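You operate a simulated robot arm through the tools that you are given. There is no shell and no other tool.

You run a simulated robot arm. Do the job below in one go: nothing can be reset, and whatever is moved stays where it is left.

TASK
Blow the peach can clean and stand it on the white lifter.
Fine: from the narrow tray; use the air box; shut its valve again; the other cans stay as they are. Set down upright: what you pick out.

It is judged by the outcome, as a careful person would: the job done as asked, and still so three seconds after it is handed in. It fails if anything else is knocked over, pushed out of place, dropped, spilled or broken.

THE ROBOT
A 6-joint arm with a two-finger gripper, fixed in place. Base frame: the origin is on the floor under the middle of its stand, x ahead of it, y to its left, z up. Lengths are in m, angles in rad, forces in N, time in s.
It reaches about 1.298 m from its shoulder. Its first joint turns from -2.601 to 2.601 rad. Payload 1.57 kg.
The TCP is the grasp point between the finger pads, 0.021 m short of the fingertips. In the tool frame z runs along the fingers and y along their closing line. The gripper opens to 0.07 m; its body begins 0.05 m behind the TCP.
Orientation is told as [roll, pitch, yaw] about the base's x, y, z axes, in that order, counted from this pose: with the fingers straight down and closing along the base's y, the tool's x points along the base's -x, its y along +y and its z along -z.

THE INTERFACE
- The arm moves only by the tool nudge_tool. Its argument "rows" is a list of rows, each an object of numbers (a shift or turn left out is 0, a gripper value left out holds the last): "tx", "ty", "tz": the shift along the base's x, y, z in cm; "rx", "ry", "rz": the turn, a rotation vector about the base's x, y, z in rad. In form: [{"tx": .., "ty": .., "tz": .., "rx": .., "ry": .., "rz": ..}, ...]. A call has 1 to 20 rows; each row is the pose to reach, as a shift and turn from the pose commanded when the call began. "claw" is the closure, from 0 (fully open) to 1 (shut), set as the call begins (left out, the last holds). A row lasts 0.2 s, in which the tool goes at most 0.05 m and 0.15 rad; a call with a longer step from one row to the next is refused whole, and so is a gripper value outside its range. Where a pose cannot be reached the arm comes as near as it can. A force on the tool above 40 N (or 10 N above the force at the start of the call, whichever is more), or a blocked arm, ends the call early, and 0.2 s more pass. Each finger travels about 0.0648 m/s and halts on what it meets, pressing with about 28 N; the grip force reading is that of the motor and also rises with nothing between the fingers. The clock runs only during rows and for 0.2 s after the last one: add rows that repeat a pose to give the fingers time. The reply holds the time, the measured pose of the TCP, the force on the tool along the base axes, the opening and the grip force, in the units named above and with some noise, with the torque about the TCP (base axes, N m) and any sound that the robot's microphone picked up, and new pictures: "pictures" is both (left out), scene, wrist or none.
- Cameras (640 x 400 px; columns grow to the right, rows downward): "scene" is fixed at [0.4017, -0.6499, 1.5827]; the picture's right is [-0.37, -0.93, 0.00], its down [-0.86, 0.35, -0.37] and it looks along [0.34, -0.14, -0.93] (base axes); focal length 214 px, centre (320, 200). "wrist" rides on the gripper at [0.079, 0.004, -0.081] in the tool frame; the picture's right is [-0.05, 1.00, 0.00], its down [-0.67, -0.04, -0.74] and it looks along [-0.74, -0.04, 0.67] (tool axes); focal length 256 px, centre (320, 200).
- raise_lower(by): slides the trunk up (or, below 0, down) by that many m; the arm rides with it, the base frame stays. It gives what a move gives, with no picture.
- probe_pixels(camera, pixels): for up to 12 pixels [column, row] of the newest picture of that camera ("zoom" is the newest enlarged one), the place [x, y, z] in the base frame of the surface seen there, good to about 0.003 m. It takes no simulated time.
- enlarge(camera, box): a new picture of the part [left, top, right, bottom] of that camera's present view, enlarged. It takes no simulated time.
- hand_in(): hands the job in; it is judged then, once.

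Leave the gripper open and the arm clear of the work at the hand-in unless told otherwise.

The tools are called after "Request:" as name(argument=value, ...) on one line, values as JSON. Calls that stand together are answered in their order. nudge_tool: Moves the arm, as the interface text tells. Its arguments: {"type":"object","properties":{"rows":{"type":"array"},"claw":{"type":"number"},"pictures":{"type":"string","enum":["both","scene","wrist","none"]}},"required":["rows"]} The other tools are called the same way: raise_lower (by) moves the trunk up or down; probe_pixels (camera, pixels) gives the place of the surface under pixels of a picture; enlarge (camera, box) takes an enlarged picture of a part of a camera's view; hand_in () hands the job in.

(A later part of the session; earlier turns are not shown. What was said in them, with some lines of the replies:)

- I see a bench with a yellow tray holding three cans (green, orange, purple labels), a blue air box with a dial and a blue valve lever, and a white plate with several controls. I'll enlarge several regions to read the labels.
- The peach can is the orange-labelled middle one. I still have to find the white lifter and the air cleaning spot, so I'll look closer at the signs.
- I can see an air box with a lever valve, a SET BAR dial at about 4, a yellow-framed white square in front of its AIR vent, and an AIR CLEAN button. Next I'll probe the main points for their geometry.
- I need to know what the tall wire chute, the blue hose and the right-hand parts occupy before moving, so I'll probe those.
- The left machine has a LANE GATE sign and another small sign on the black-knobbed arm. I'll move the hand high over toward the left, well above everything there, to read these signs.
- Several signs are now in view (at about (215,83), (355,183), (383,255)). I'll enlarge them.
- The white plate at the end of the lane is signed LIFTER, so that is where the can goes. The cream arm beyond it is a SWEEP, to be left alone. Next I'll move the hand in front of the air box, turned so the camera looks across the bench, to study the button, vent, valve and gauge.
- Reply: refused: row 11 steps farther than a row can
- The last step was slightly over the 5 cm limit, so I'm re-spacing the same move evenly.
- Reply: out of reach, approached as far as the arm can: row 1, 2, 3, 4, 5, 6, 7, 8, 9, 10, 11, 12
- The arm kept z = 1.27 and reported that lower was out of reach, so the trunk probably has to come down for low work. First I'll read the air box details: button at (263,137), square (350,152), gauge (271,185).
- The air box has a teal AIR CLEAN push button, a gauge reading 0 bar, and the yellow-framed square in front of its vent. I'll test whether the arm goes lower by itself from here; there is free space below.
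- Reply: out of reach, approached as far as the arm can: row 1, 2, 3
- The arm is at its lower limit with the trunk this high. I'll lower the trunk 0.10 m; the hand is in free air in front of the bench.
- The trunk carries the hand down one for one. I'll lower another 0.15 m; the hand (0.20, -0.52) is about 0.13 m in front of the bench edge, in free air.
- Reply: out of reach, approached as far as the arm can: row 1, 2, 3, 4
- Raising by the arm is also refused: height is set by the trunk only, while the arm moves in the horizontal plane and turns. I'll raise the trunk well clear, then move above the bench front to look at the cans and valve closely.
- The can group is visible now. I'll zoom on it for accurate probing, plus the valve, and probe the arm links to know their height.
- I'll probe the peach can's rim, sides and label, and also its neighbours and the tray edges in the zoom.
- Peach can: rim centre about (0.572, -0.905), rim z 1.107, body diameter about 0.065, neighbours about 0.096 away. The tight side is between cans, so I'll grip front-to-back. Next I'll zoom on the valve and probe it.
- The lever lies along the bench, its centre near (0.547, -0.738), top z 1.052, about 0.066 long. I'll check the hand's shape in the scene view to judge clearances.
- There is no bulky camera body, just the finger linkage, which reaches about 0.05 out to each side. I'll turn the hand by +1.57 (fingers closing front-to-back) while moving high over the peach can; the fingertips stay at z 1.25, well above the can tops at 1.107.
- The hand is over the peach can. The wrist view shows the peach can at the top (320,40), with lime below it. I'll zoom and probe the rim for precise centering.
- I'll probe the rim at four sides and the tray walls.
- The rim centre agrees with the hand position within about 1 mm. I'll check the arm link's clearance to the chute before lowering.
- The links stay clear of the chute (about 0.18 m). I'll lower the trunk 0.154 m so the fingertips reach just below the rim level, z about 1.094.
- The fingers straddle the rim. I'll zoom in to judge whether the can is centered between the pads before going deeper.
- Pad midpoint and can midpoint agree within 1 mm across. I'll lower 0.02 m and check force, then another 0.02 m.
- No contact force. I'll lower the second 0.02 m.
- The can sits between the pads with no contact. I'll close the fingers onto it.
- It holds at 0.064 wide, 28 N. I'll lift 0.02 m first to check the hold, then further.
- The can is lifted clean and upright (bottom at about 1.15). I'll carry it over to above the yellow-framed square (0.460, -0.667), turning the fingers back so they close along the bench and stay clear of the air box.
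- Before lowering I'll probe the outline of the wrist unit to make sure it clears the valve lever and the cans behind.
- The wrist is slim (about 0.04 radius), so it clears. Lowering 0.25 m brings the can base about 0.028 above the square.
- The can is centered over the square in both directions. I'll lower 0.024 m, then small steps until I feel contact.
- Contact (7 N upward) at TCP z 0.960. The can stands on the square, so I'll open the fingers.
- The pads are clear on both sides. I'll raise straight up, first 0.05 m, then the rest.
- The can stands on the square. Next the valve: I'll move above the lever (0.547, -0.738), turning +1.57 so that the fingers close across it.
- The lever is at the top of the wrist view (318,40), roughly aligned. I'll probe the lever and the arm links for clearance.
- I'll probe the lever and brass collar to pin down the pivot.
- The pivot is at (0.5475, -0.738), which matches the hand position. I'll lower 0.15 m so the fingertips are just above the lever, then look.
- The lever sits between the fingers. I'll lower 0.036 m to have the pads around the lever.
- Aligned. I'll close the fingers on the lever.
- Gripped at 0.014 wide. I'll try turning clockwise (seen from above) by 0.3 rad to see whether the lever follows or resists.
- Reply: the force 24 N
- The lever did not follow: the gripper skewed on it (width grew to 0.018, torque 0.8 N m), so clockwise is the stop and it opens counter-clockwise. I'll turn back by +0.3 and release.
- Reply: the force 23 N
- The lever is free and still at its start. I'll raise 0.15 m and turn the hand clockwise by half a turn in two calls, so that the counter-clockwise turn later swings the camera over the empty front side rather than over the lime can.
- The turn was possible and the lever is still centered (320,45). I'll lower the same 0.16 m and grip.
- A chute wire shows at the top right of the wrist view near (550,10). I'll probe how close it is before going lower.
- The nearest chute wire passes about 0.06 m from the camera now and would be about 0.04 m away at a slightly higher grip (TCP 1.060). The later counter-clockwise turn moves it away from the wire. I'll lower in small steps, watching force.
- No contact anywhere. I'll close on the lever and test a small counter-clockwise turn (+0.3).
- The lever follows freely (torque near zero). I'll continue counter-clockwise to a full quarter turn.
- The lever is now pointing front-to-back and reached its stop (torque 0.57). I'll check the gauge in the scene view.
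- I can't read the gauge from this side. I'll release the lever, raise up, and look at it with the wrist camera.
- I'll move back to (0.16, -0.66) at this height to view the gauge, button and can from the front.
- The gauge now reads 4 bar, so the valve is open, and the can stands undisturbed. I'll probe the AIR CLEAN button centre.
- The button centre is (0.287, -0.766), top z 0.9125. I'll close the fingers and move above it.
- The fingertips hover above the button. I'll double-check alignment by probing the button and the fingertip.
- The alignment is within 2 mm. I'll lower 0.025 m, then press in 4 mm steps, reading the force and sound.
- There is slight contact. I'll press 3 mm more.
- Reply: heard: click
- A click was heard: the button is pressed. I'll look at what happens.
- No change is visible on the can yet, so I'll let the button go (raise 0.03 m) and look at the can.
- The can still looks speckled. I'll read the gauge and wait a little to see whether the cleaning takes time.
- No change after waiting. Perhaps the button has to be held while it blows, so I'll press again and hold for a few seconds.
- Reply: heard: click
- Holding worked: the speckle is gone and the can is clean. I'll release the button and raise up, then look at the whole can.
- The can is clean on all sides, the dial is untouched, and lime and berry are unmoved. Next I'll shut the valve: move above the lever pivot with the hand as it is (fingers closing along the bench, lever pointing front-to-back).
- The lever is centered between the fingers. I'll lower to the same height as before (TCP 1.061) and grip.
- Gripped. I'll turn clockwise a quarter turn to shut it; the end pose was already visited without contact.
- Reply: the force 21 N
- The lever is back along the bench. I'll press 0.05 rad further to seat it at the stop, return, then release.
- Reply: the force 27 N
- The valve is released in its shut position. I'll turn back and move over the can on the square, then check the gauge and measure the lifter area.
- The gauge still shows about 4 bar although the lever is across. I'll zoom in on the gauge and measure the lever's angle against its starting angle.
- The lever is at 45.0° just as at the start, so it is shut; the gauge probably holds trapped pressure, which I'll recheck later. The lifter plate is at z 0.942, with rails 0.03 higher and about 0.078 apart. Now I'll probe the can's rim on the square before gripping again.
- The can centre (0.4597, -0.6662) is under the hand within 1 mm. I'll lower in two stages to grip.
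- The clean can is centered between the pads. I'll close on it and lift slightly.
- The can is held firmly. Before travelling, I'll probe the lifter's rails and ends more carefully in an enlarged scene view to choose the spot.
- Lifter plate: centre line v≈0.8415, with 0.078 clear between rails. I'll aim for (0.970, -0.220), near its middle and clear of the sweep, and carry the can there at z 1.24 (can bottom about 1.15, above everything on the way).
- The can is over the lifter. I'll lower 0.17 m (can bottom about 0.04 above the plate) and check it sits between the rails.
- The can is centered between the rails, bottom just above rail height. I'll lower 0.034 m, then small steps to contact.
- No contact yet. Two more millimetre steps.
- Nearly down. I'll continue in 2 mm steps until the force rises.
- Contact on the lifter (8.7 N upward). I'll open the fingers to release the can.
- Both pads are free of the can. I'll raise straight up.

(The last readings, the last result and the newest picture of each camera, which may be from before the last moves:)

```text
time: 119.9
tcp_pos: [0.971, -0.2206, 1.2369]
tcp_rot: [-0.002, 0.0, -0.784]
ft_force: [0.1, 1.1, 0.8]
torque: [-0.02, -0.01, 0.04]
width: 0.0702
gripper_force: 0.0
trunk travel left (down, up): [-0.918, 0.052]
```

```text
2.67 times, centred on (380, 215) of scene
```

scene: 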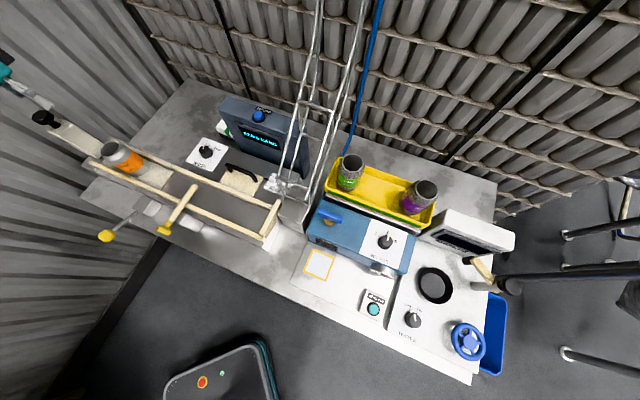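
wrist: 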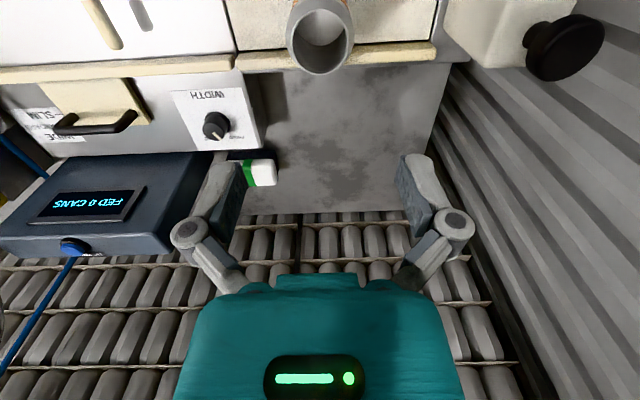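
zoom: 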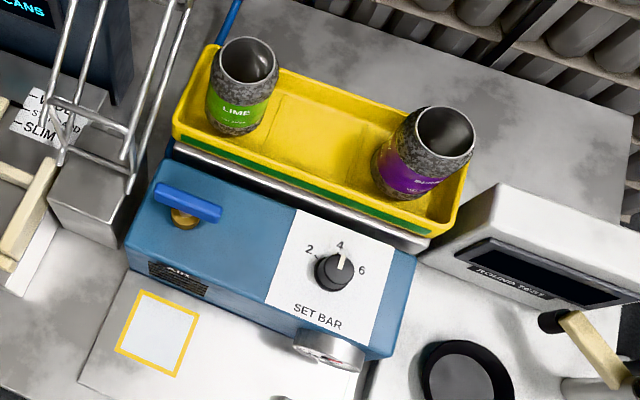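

The can stands upright on the lifter and everything else is in place. I'll return to the viewing spot in front of the air box to recheck the gauge and valve.

Request:
nudge_tool(rows=[{"tx": -4.2, "ty": -2.2}, {"tx": -8.5, "ty": -4.5}, {"tx": -12.7, "ty": -6.8}, {"tx": -17, "ty": -9.1}, {"tx": -21.2, "ty": -11.4}, {"tx": -25.5, "ty": -13.7}, {"tx": -29.8, "ty": -16}, {"tx": -34, "ty": -18.3}, {"tx": -38.3, "ty": -20.6}, {"tx": -42.5, "ty": -22.9}, {"tx": -46.8, "ty": -25.2}, {"tx": -51, "ty": -27.5}, {"tx": -55.3, "ty": -29.8}, {"tx": -59.5, "ty": -32}, {"tx": -63.8, "ty": -34.3}, {"tx": -68, "ty": -36.6}, {"tx": -72.3, "ty": -38.9}, {"tx": -76.5, "ty": -41.2}, {"tx": -80.8, "ty": -43.5}, {"tx": -80.8, "ty": -43.5}])

Request:
enlarge(camera="wrist", box=[240, 60, 480, 240])

```text
time: 124.1
tcp_pos: [0.1615, -0.6539, 1.2381]
tcp_rot: [0.0, 0.0, -0.785]
ft_force: [0.3, 0.8, 0.6]
torque: [-0.02, 0.01, 0.01]
width: 0.0699
gripper_force: 0.1
trunk travel left (down, up): [-0.918, 0.052]
```

scene: 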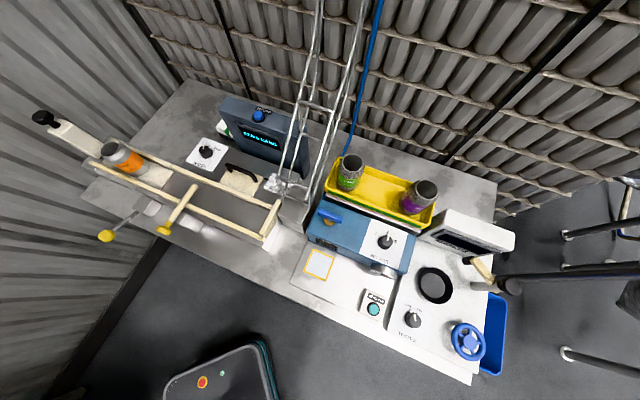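
wrist: 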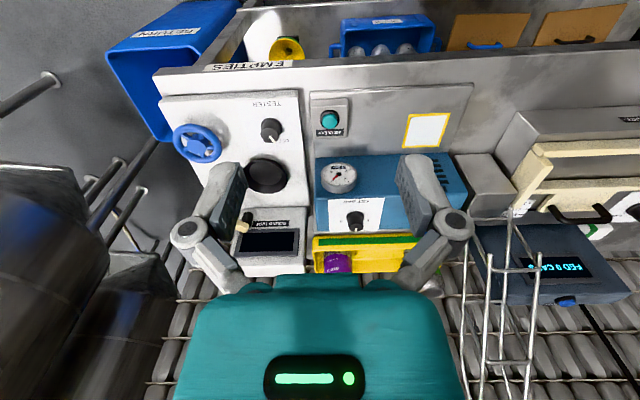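

```text
2.22 times, centred on (360, 150) of wrist
```

zoom: 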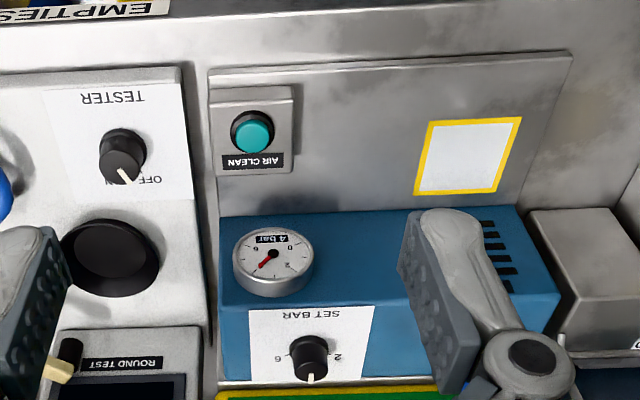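

The gauge still reads 4 bar with the lever shut. To verify that the valve truly is shut and bleed the trapped pressure, I'll press AIR CLEAN once more with the square empty. First I'll move above the button with fingers closed.

Request:
nudge_tool(rows=[{"tx": 3.1, "ty": -2.8}, {"tx": 6.2, "ty": -5.6}, {"tx": 9.3, "ty": -8.4}, {"tx": 12.45, "ty": -11.2}, {"tx": 12.45, "ty": -11.2}, {"tx": 12.45, "ty": -11.2}], claw=1, pictures="none")

Request:
raise_lower(by=-0.277)

Request:
nudge_tool(rows=[{"tx": 0}])

```text
time: 125.5
tcp_pos: [0.2854, -0.7675, 1.2372]
tcp_rot: [0.001, 0.001, -0.785]
ft_force: [-0.6, -0.4, 0.8]
torque: [-0.03, -0.02, 0.03]
width: 0.0001
gripper_force: 27.7
trunk travel left (down, up): [-0.918, 0.052]
```

```text
time: 128.3
tcp_pos: [0.2851, -0.7686, 0.96]
tcp_rot: [0.001, 0.0, -0.785]
ft_force: [0.1, -0.4, 0.7]
torque: [0.0, 0.02, -0.01]
width: 0.0
gripper_force: 28.5
trunk travel left (down, up): [-0.641, 0.329]
```

```text
time: 128.8
tcp_pos: [0.2859, -0.7674, 0.9607]
tcp_rot: [0.001, 0.0, -0.784]
ft_force: [0.2, -0.3, 0.1]
torque: [-0.02, 0.01, 0.0]
width: 0.0
gripper_force: 27.9
trunk travel left (down, up): [-0.641, 0.329]
```

scene: 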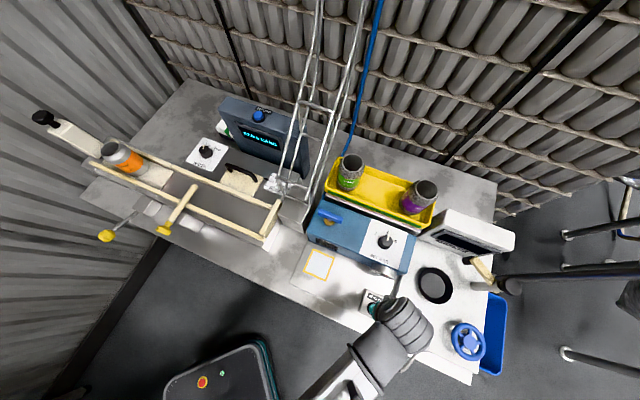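
wrist: 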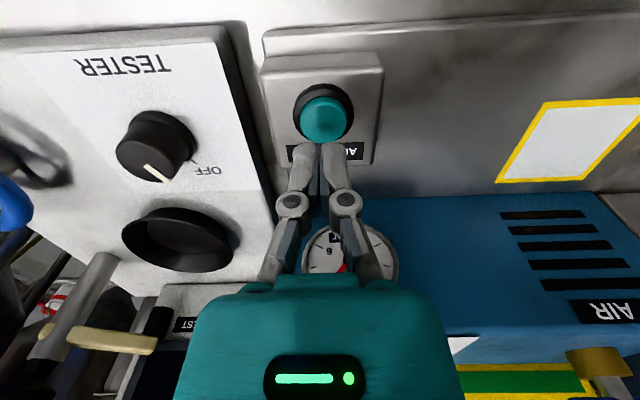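

Same position as before above the button. I'll press and hold 2 s, then release and read the gauge.

Request:
raise_lower(by=-0.032)

Request:
nudge_tool(rows=[{"tx": 0}, {"tx": 0}, {"tx": 0}, {"tx": 0}, {"tx": 0}, {"tx": 0}, {"tx": 0}, {"tx": 0}, {"tx": 0}, {"tx": 0}], pictures="wrist")

Request:
raise_lower(by=0.032)

Request:
raise_lower(by=0.25)

Request:
nudge_tool(rows=[{"tx": 0}, {"tx": 0}, {"tx": 0}, {"tx": 0}], claw=0)

Request:
enlarge(camera="wrist", box=[290, 60, 410, 150])

```text
time: 129.5
tcp_pos: [0.2848, -0.7684, 0.9279]
tcp_rot: [0.0, 0.0, -0.786]
ft_force: [0.7, -1.3, 4.6]
torque: [-0.02, -0.02, -0.01]
width: 0.0061
gripper_force: 28.3
trunk travel left (down, up): [-0.609, 0.361]
heard: click
```

```text
time: 131.7
tcp_pos: [0.2845, -0.7669, 0.9289]
tcp_rot: [0.0, -0.001, -0.787]
ft_force: [0.3, -0.6, 4.7]
torque: [-0.01, 0.0, -0.03]
width: 0.006
gripper_force: 28.4
trunk travel left (down, up): [-0.609, 0.361]
```

wrist: 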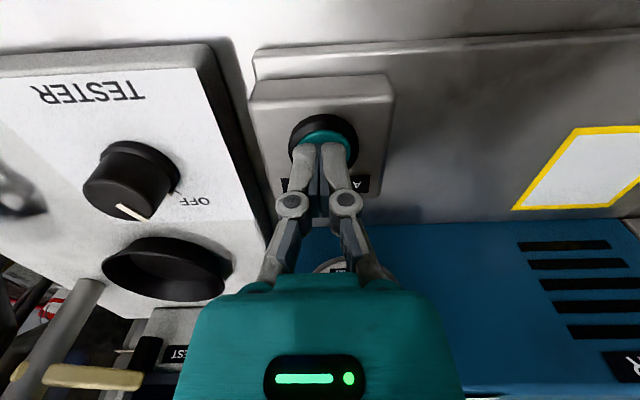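

```text
time: 132.5
tcp_pos: [0.2853, -0.7698, 0.9606]
tcp_rot: [0.0, 0.0, -0.786]
ft_force: [0.3, 0.6, 0.5]
torque: [0.01, 0.01, 0.0]
width: 0.0001
gripper_force: 28.4
trunk travel left (down, up): [-0.641, 0.329]
```

```text
time: 135.1
tcp_pos: [0.2862, -0.7682, 1.2096]
tcp_rot: [-0.001, 0.0, -0.785]
ft_force: [0.0, 0.0, 0.0]
torque: [-0.01, 0.02, -0.02]
width: 0.0
gripper_force: 28.2
trunk travel left (down, up): [-0.891, 0.079]
```

```text
time: 136.1
tcp_pos: [0.2858, -0.7675, 1.21]
tcp_rot: [0.001, 0.0, -0.785]
ft_force: [-0.4, -0.7, 0.3]
torque: [0.0, -0.01, 0.02]
width: 0.0699
gripper_force: 0.1
trunk travel left (down, up): [-0.891, 0.079]
```

scene: 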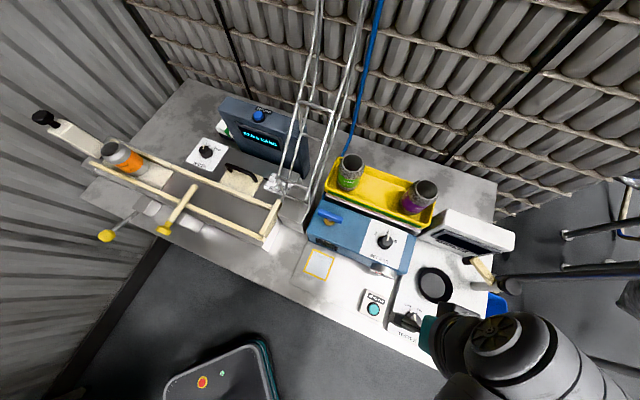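
wrist: 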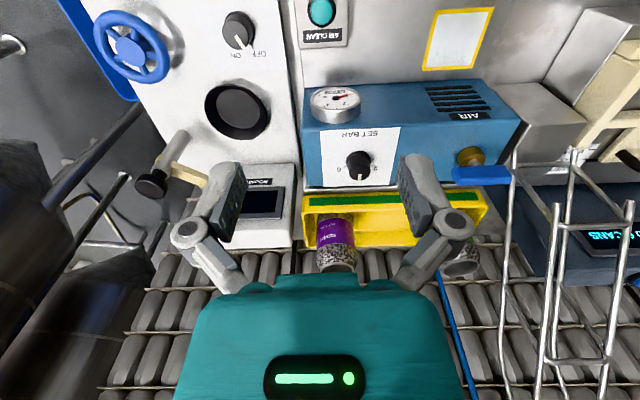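

```text
4.44 times, centred on (350, 105) of wrist
```

zoom: 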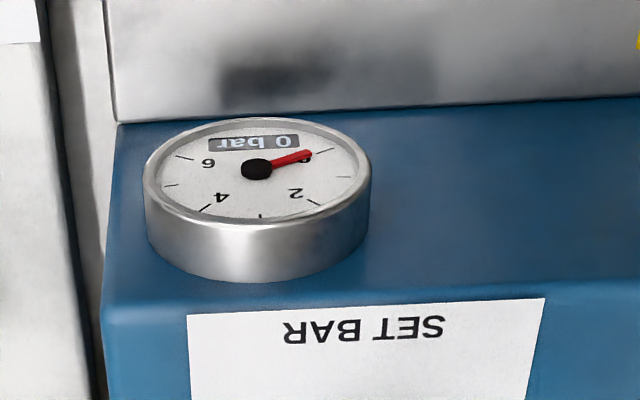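

The gauge dropped to 0 bar, which confirms the valve is shut and the pressure is bled off. Now I'll retreat with the gripper open, in front of the bench and clear of everything.

Request:
raise_lower(by=0.05)

Request:
nudge_tool(rows=[{"tx": -2, "ty": 4.2}, {"tx": -4, "ty": 8.4}, {"tx": -6, "ty": 12.6}, {"tx": -8, "ty": 16.8}, {"tx": -10, "ty": 21}, {"tx": -12, "ty": 25.2}, {"tx": -13, "ty": 29}, {"tx": -13, "ty": 29}])

Request:
enlarge(camera="scene", box=[30, 100, 200, 250])

Request:
enlarge(camera="scene", box=[290, 140, 520, 370])

```text
time: 137.0
tcp_pos: [0.2852, -0.7685, 1.2603]
tcp_rot: [0.0, -0.002, -0.785]
ft_force: [-0.5, -0.5, 0.2]
torque: [-0.01, 0.0, -0.05]
width: 0.0702
gripper_force: 0.0
trunk travel left (down, up): [-0.941, 0.029]
```

```text
time: 138.8
tcp_pos: [0.1535, -0.4804, 1.2595]
tcp_rot: [-0.001, 0.0, -0.785]
ft_force: [-0.3, -1.3, 1.0]
torque: [0.0, 0.01, 0.03]
width: 0.0701
gripper_force: 0.0
trunk travel left (down, up): [-0.941, 0.029]
```

scene: 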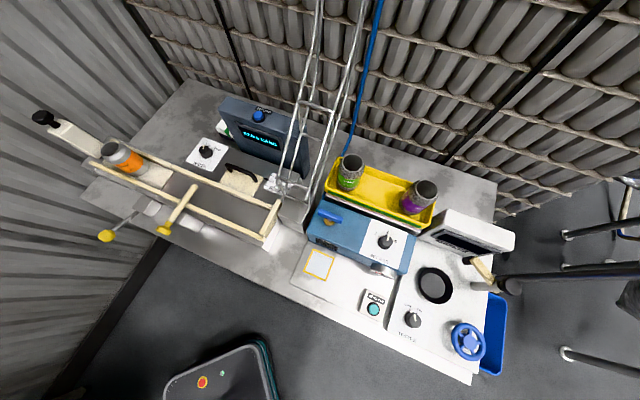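
wrist: 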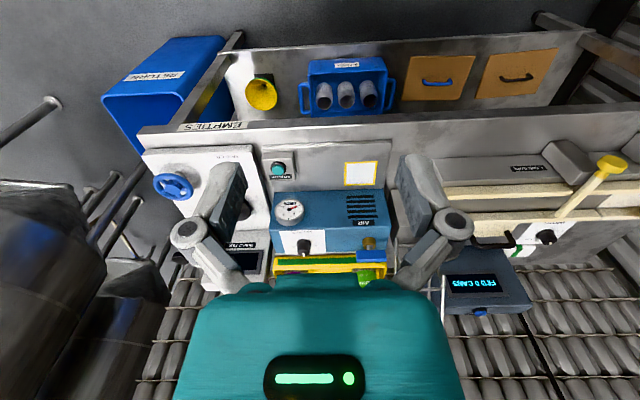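

```text
2.67 times, centred on (115, 175) of scene
```

zoom: 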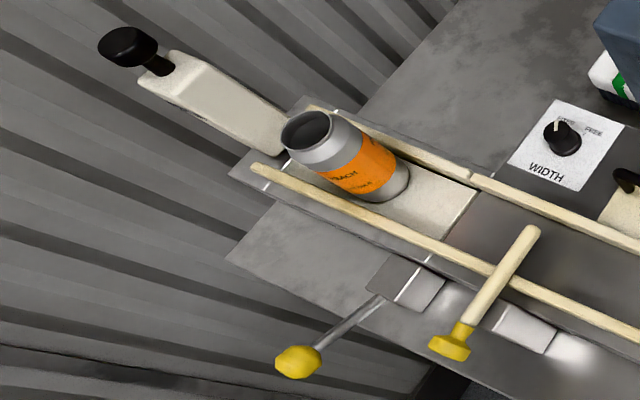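

```text
1.74 times, centred on (405, 255) of scene
```

zoom: 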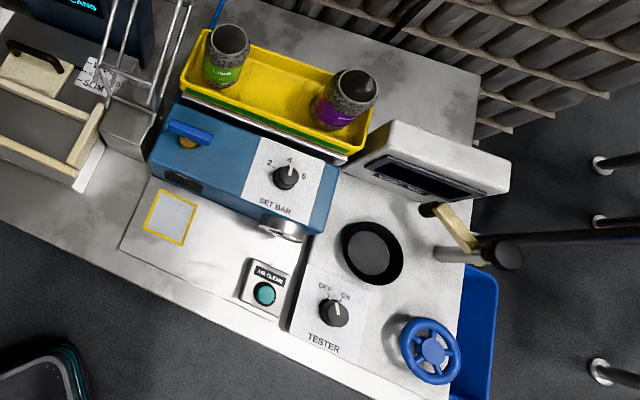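

The clean peach can stands upright on the white lifter. The air valve is shut and the gauge reads 0 bar. Lime and berry are where they were, the gripper is open, and the arm is clear of the bench. I'm handing the job in.

Request:
hand_in()

```text
The job is handed in.
```

The peach can has been blown clean and now stands upright on the white lifter. I've handed the job in.

- **Cleaning:** The can stood on the yellow-framed square in front of the air vent, with the valve open at 4 bar. A short press of AIR CLEAN did nothing. Holding the button for about 2 s cleared all the speckle.
- **Valve:** The lever is back at its starting angle. The gauge still read 4 bar after I shut it, so I pressed AIR CLEAN once more over the empty square. It dropped to 0 bar, so the valve is shut.
- **Everything else:** In the last pictures the lime and berry cans are in the tray as they were, and nothing else looks moved. The gripper is open and the arm is clear of the bench.
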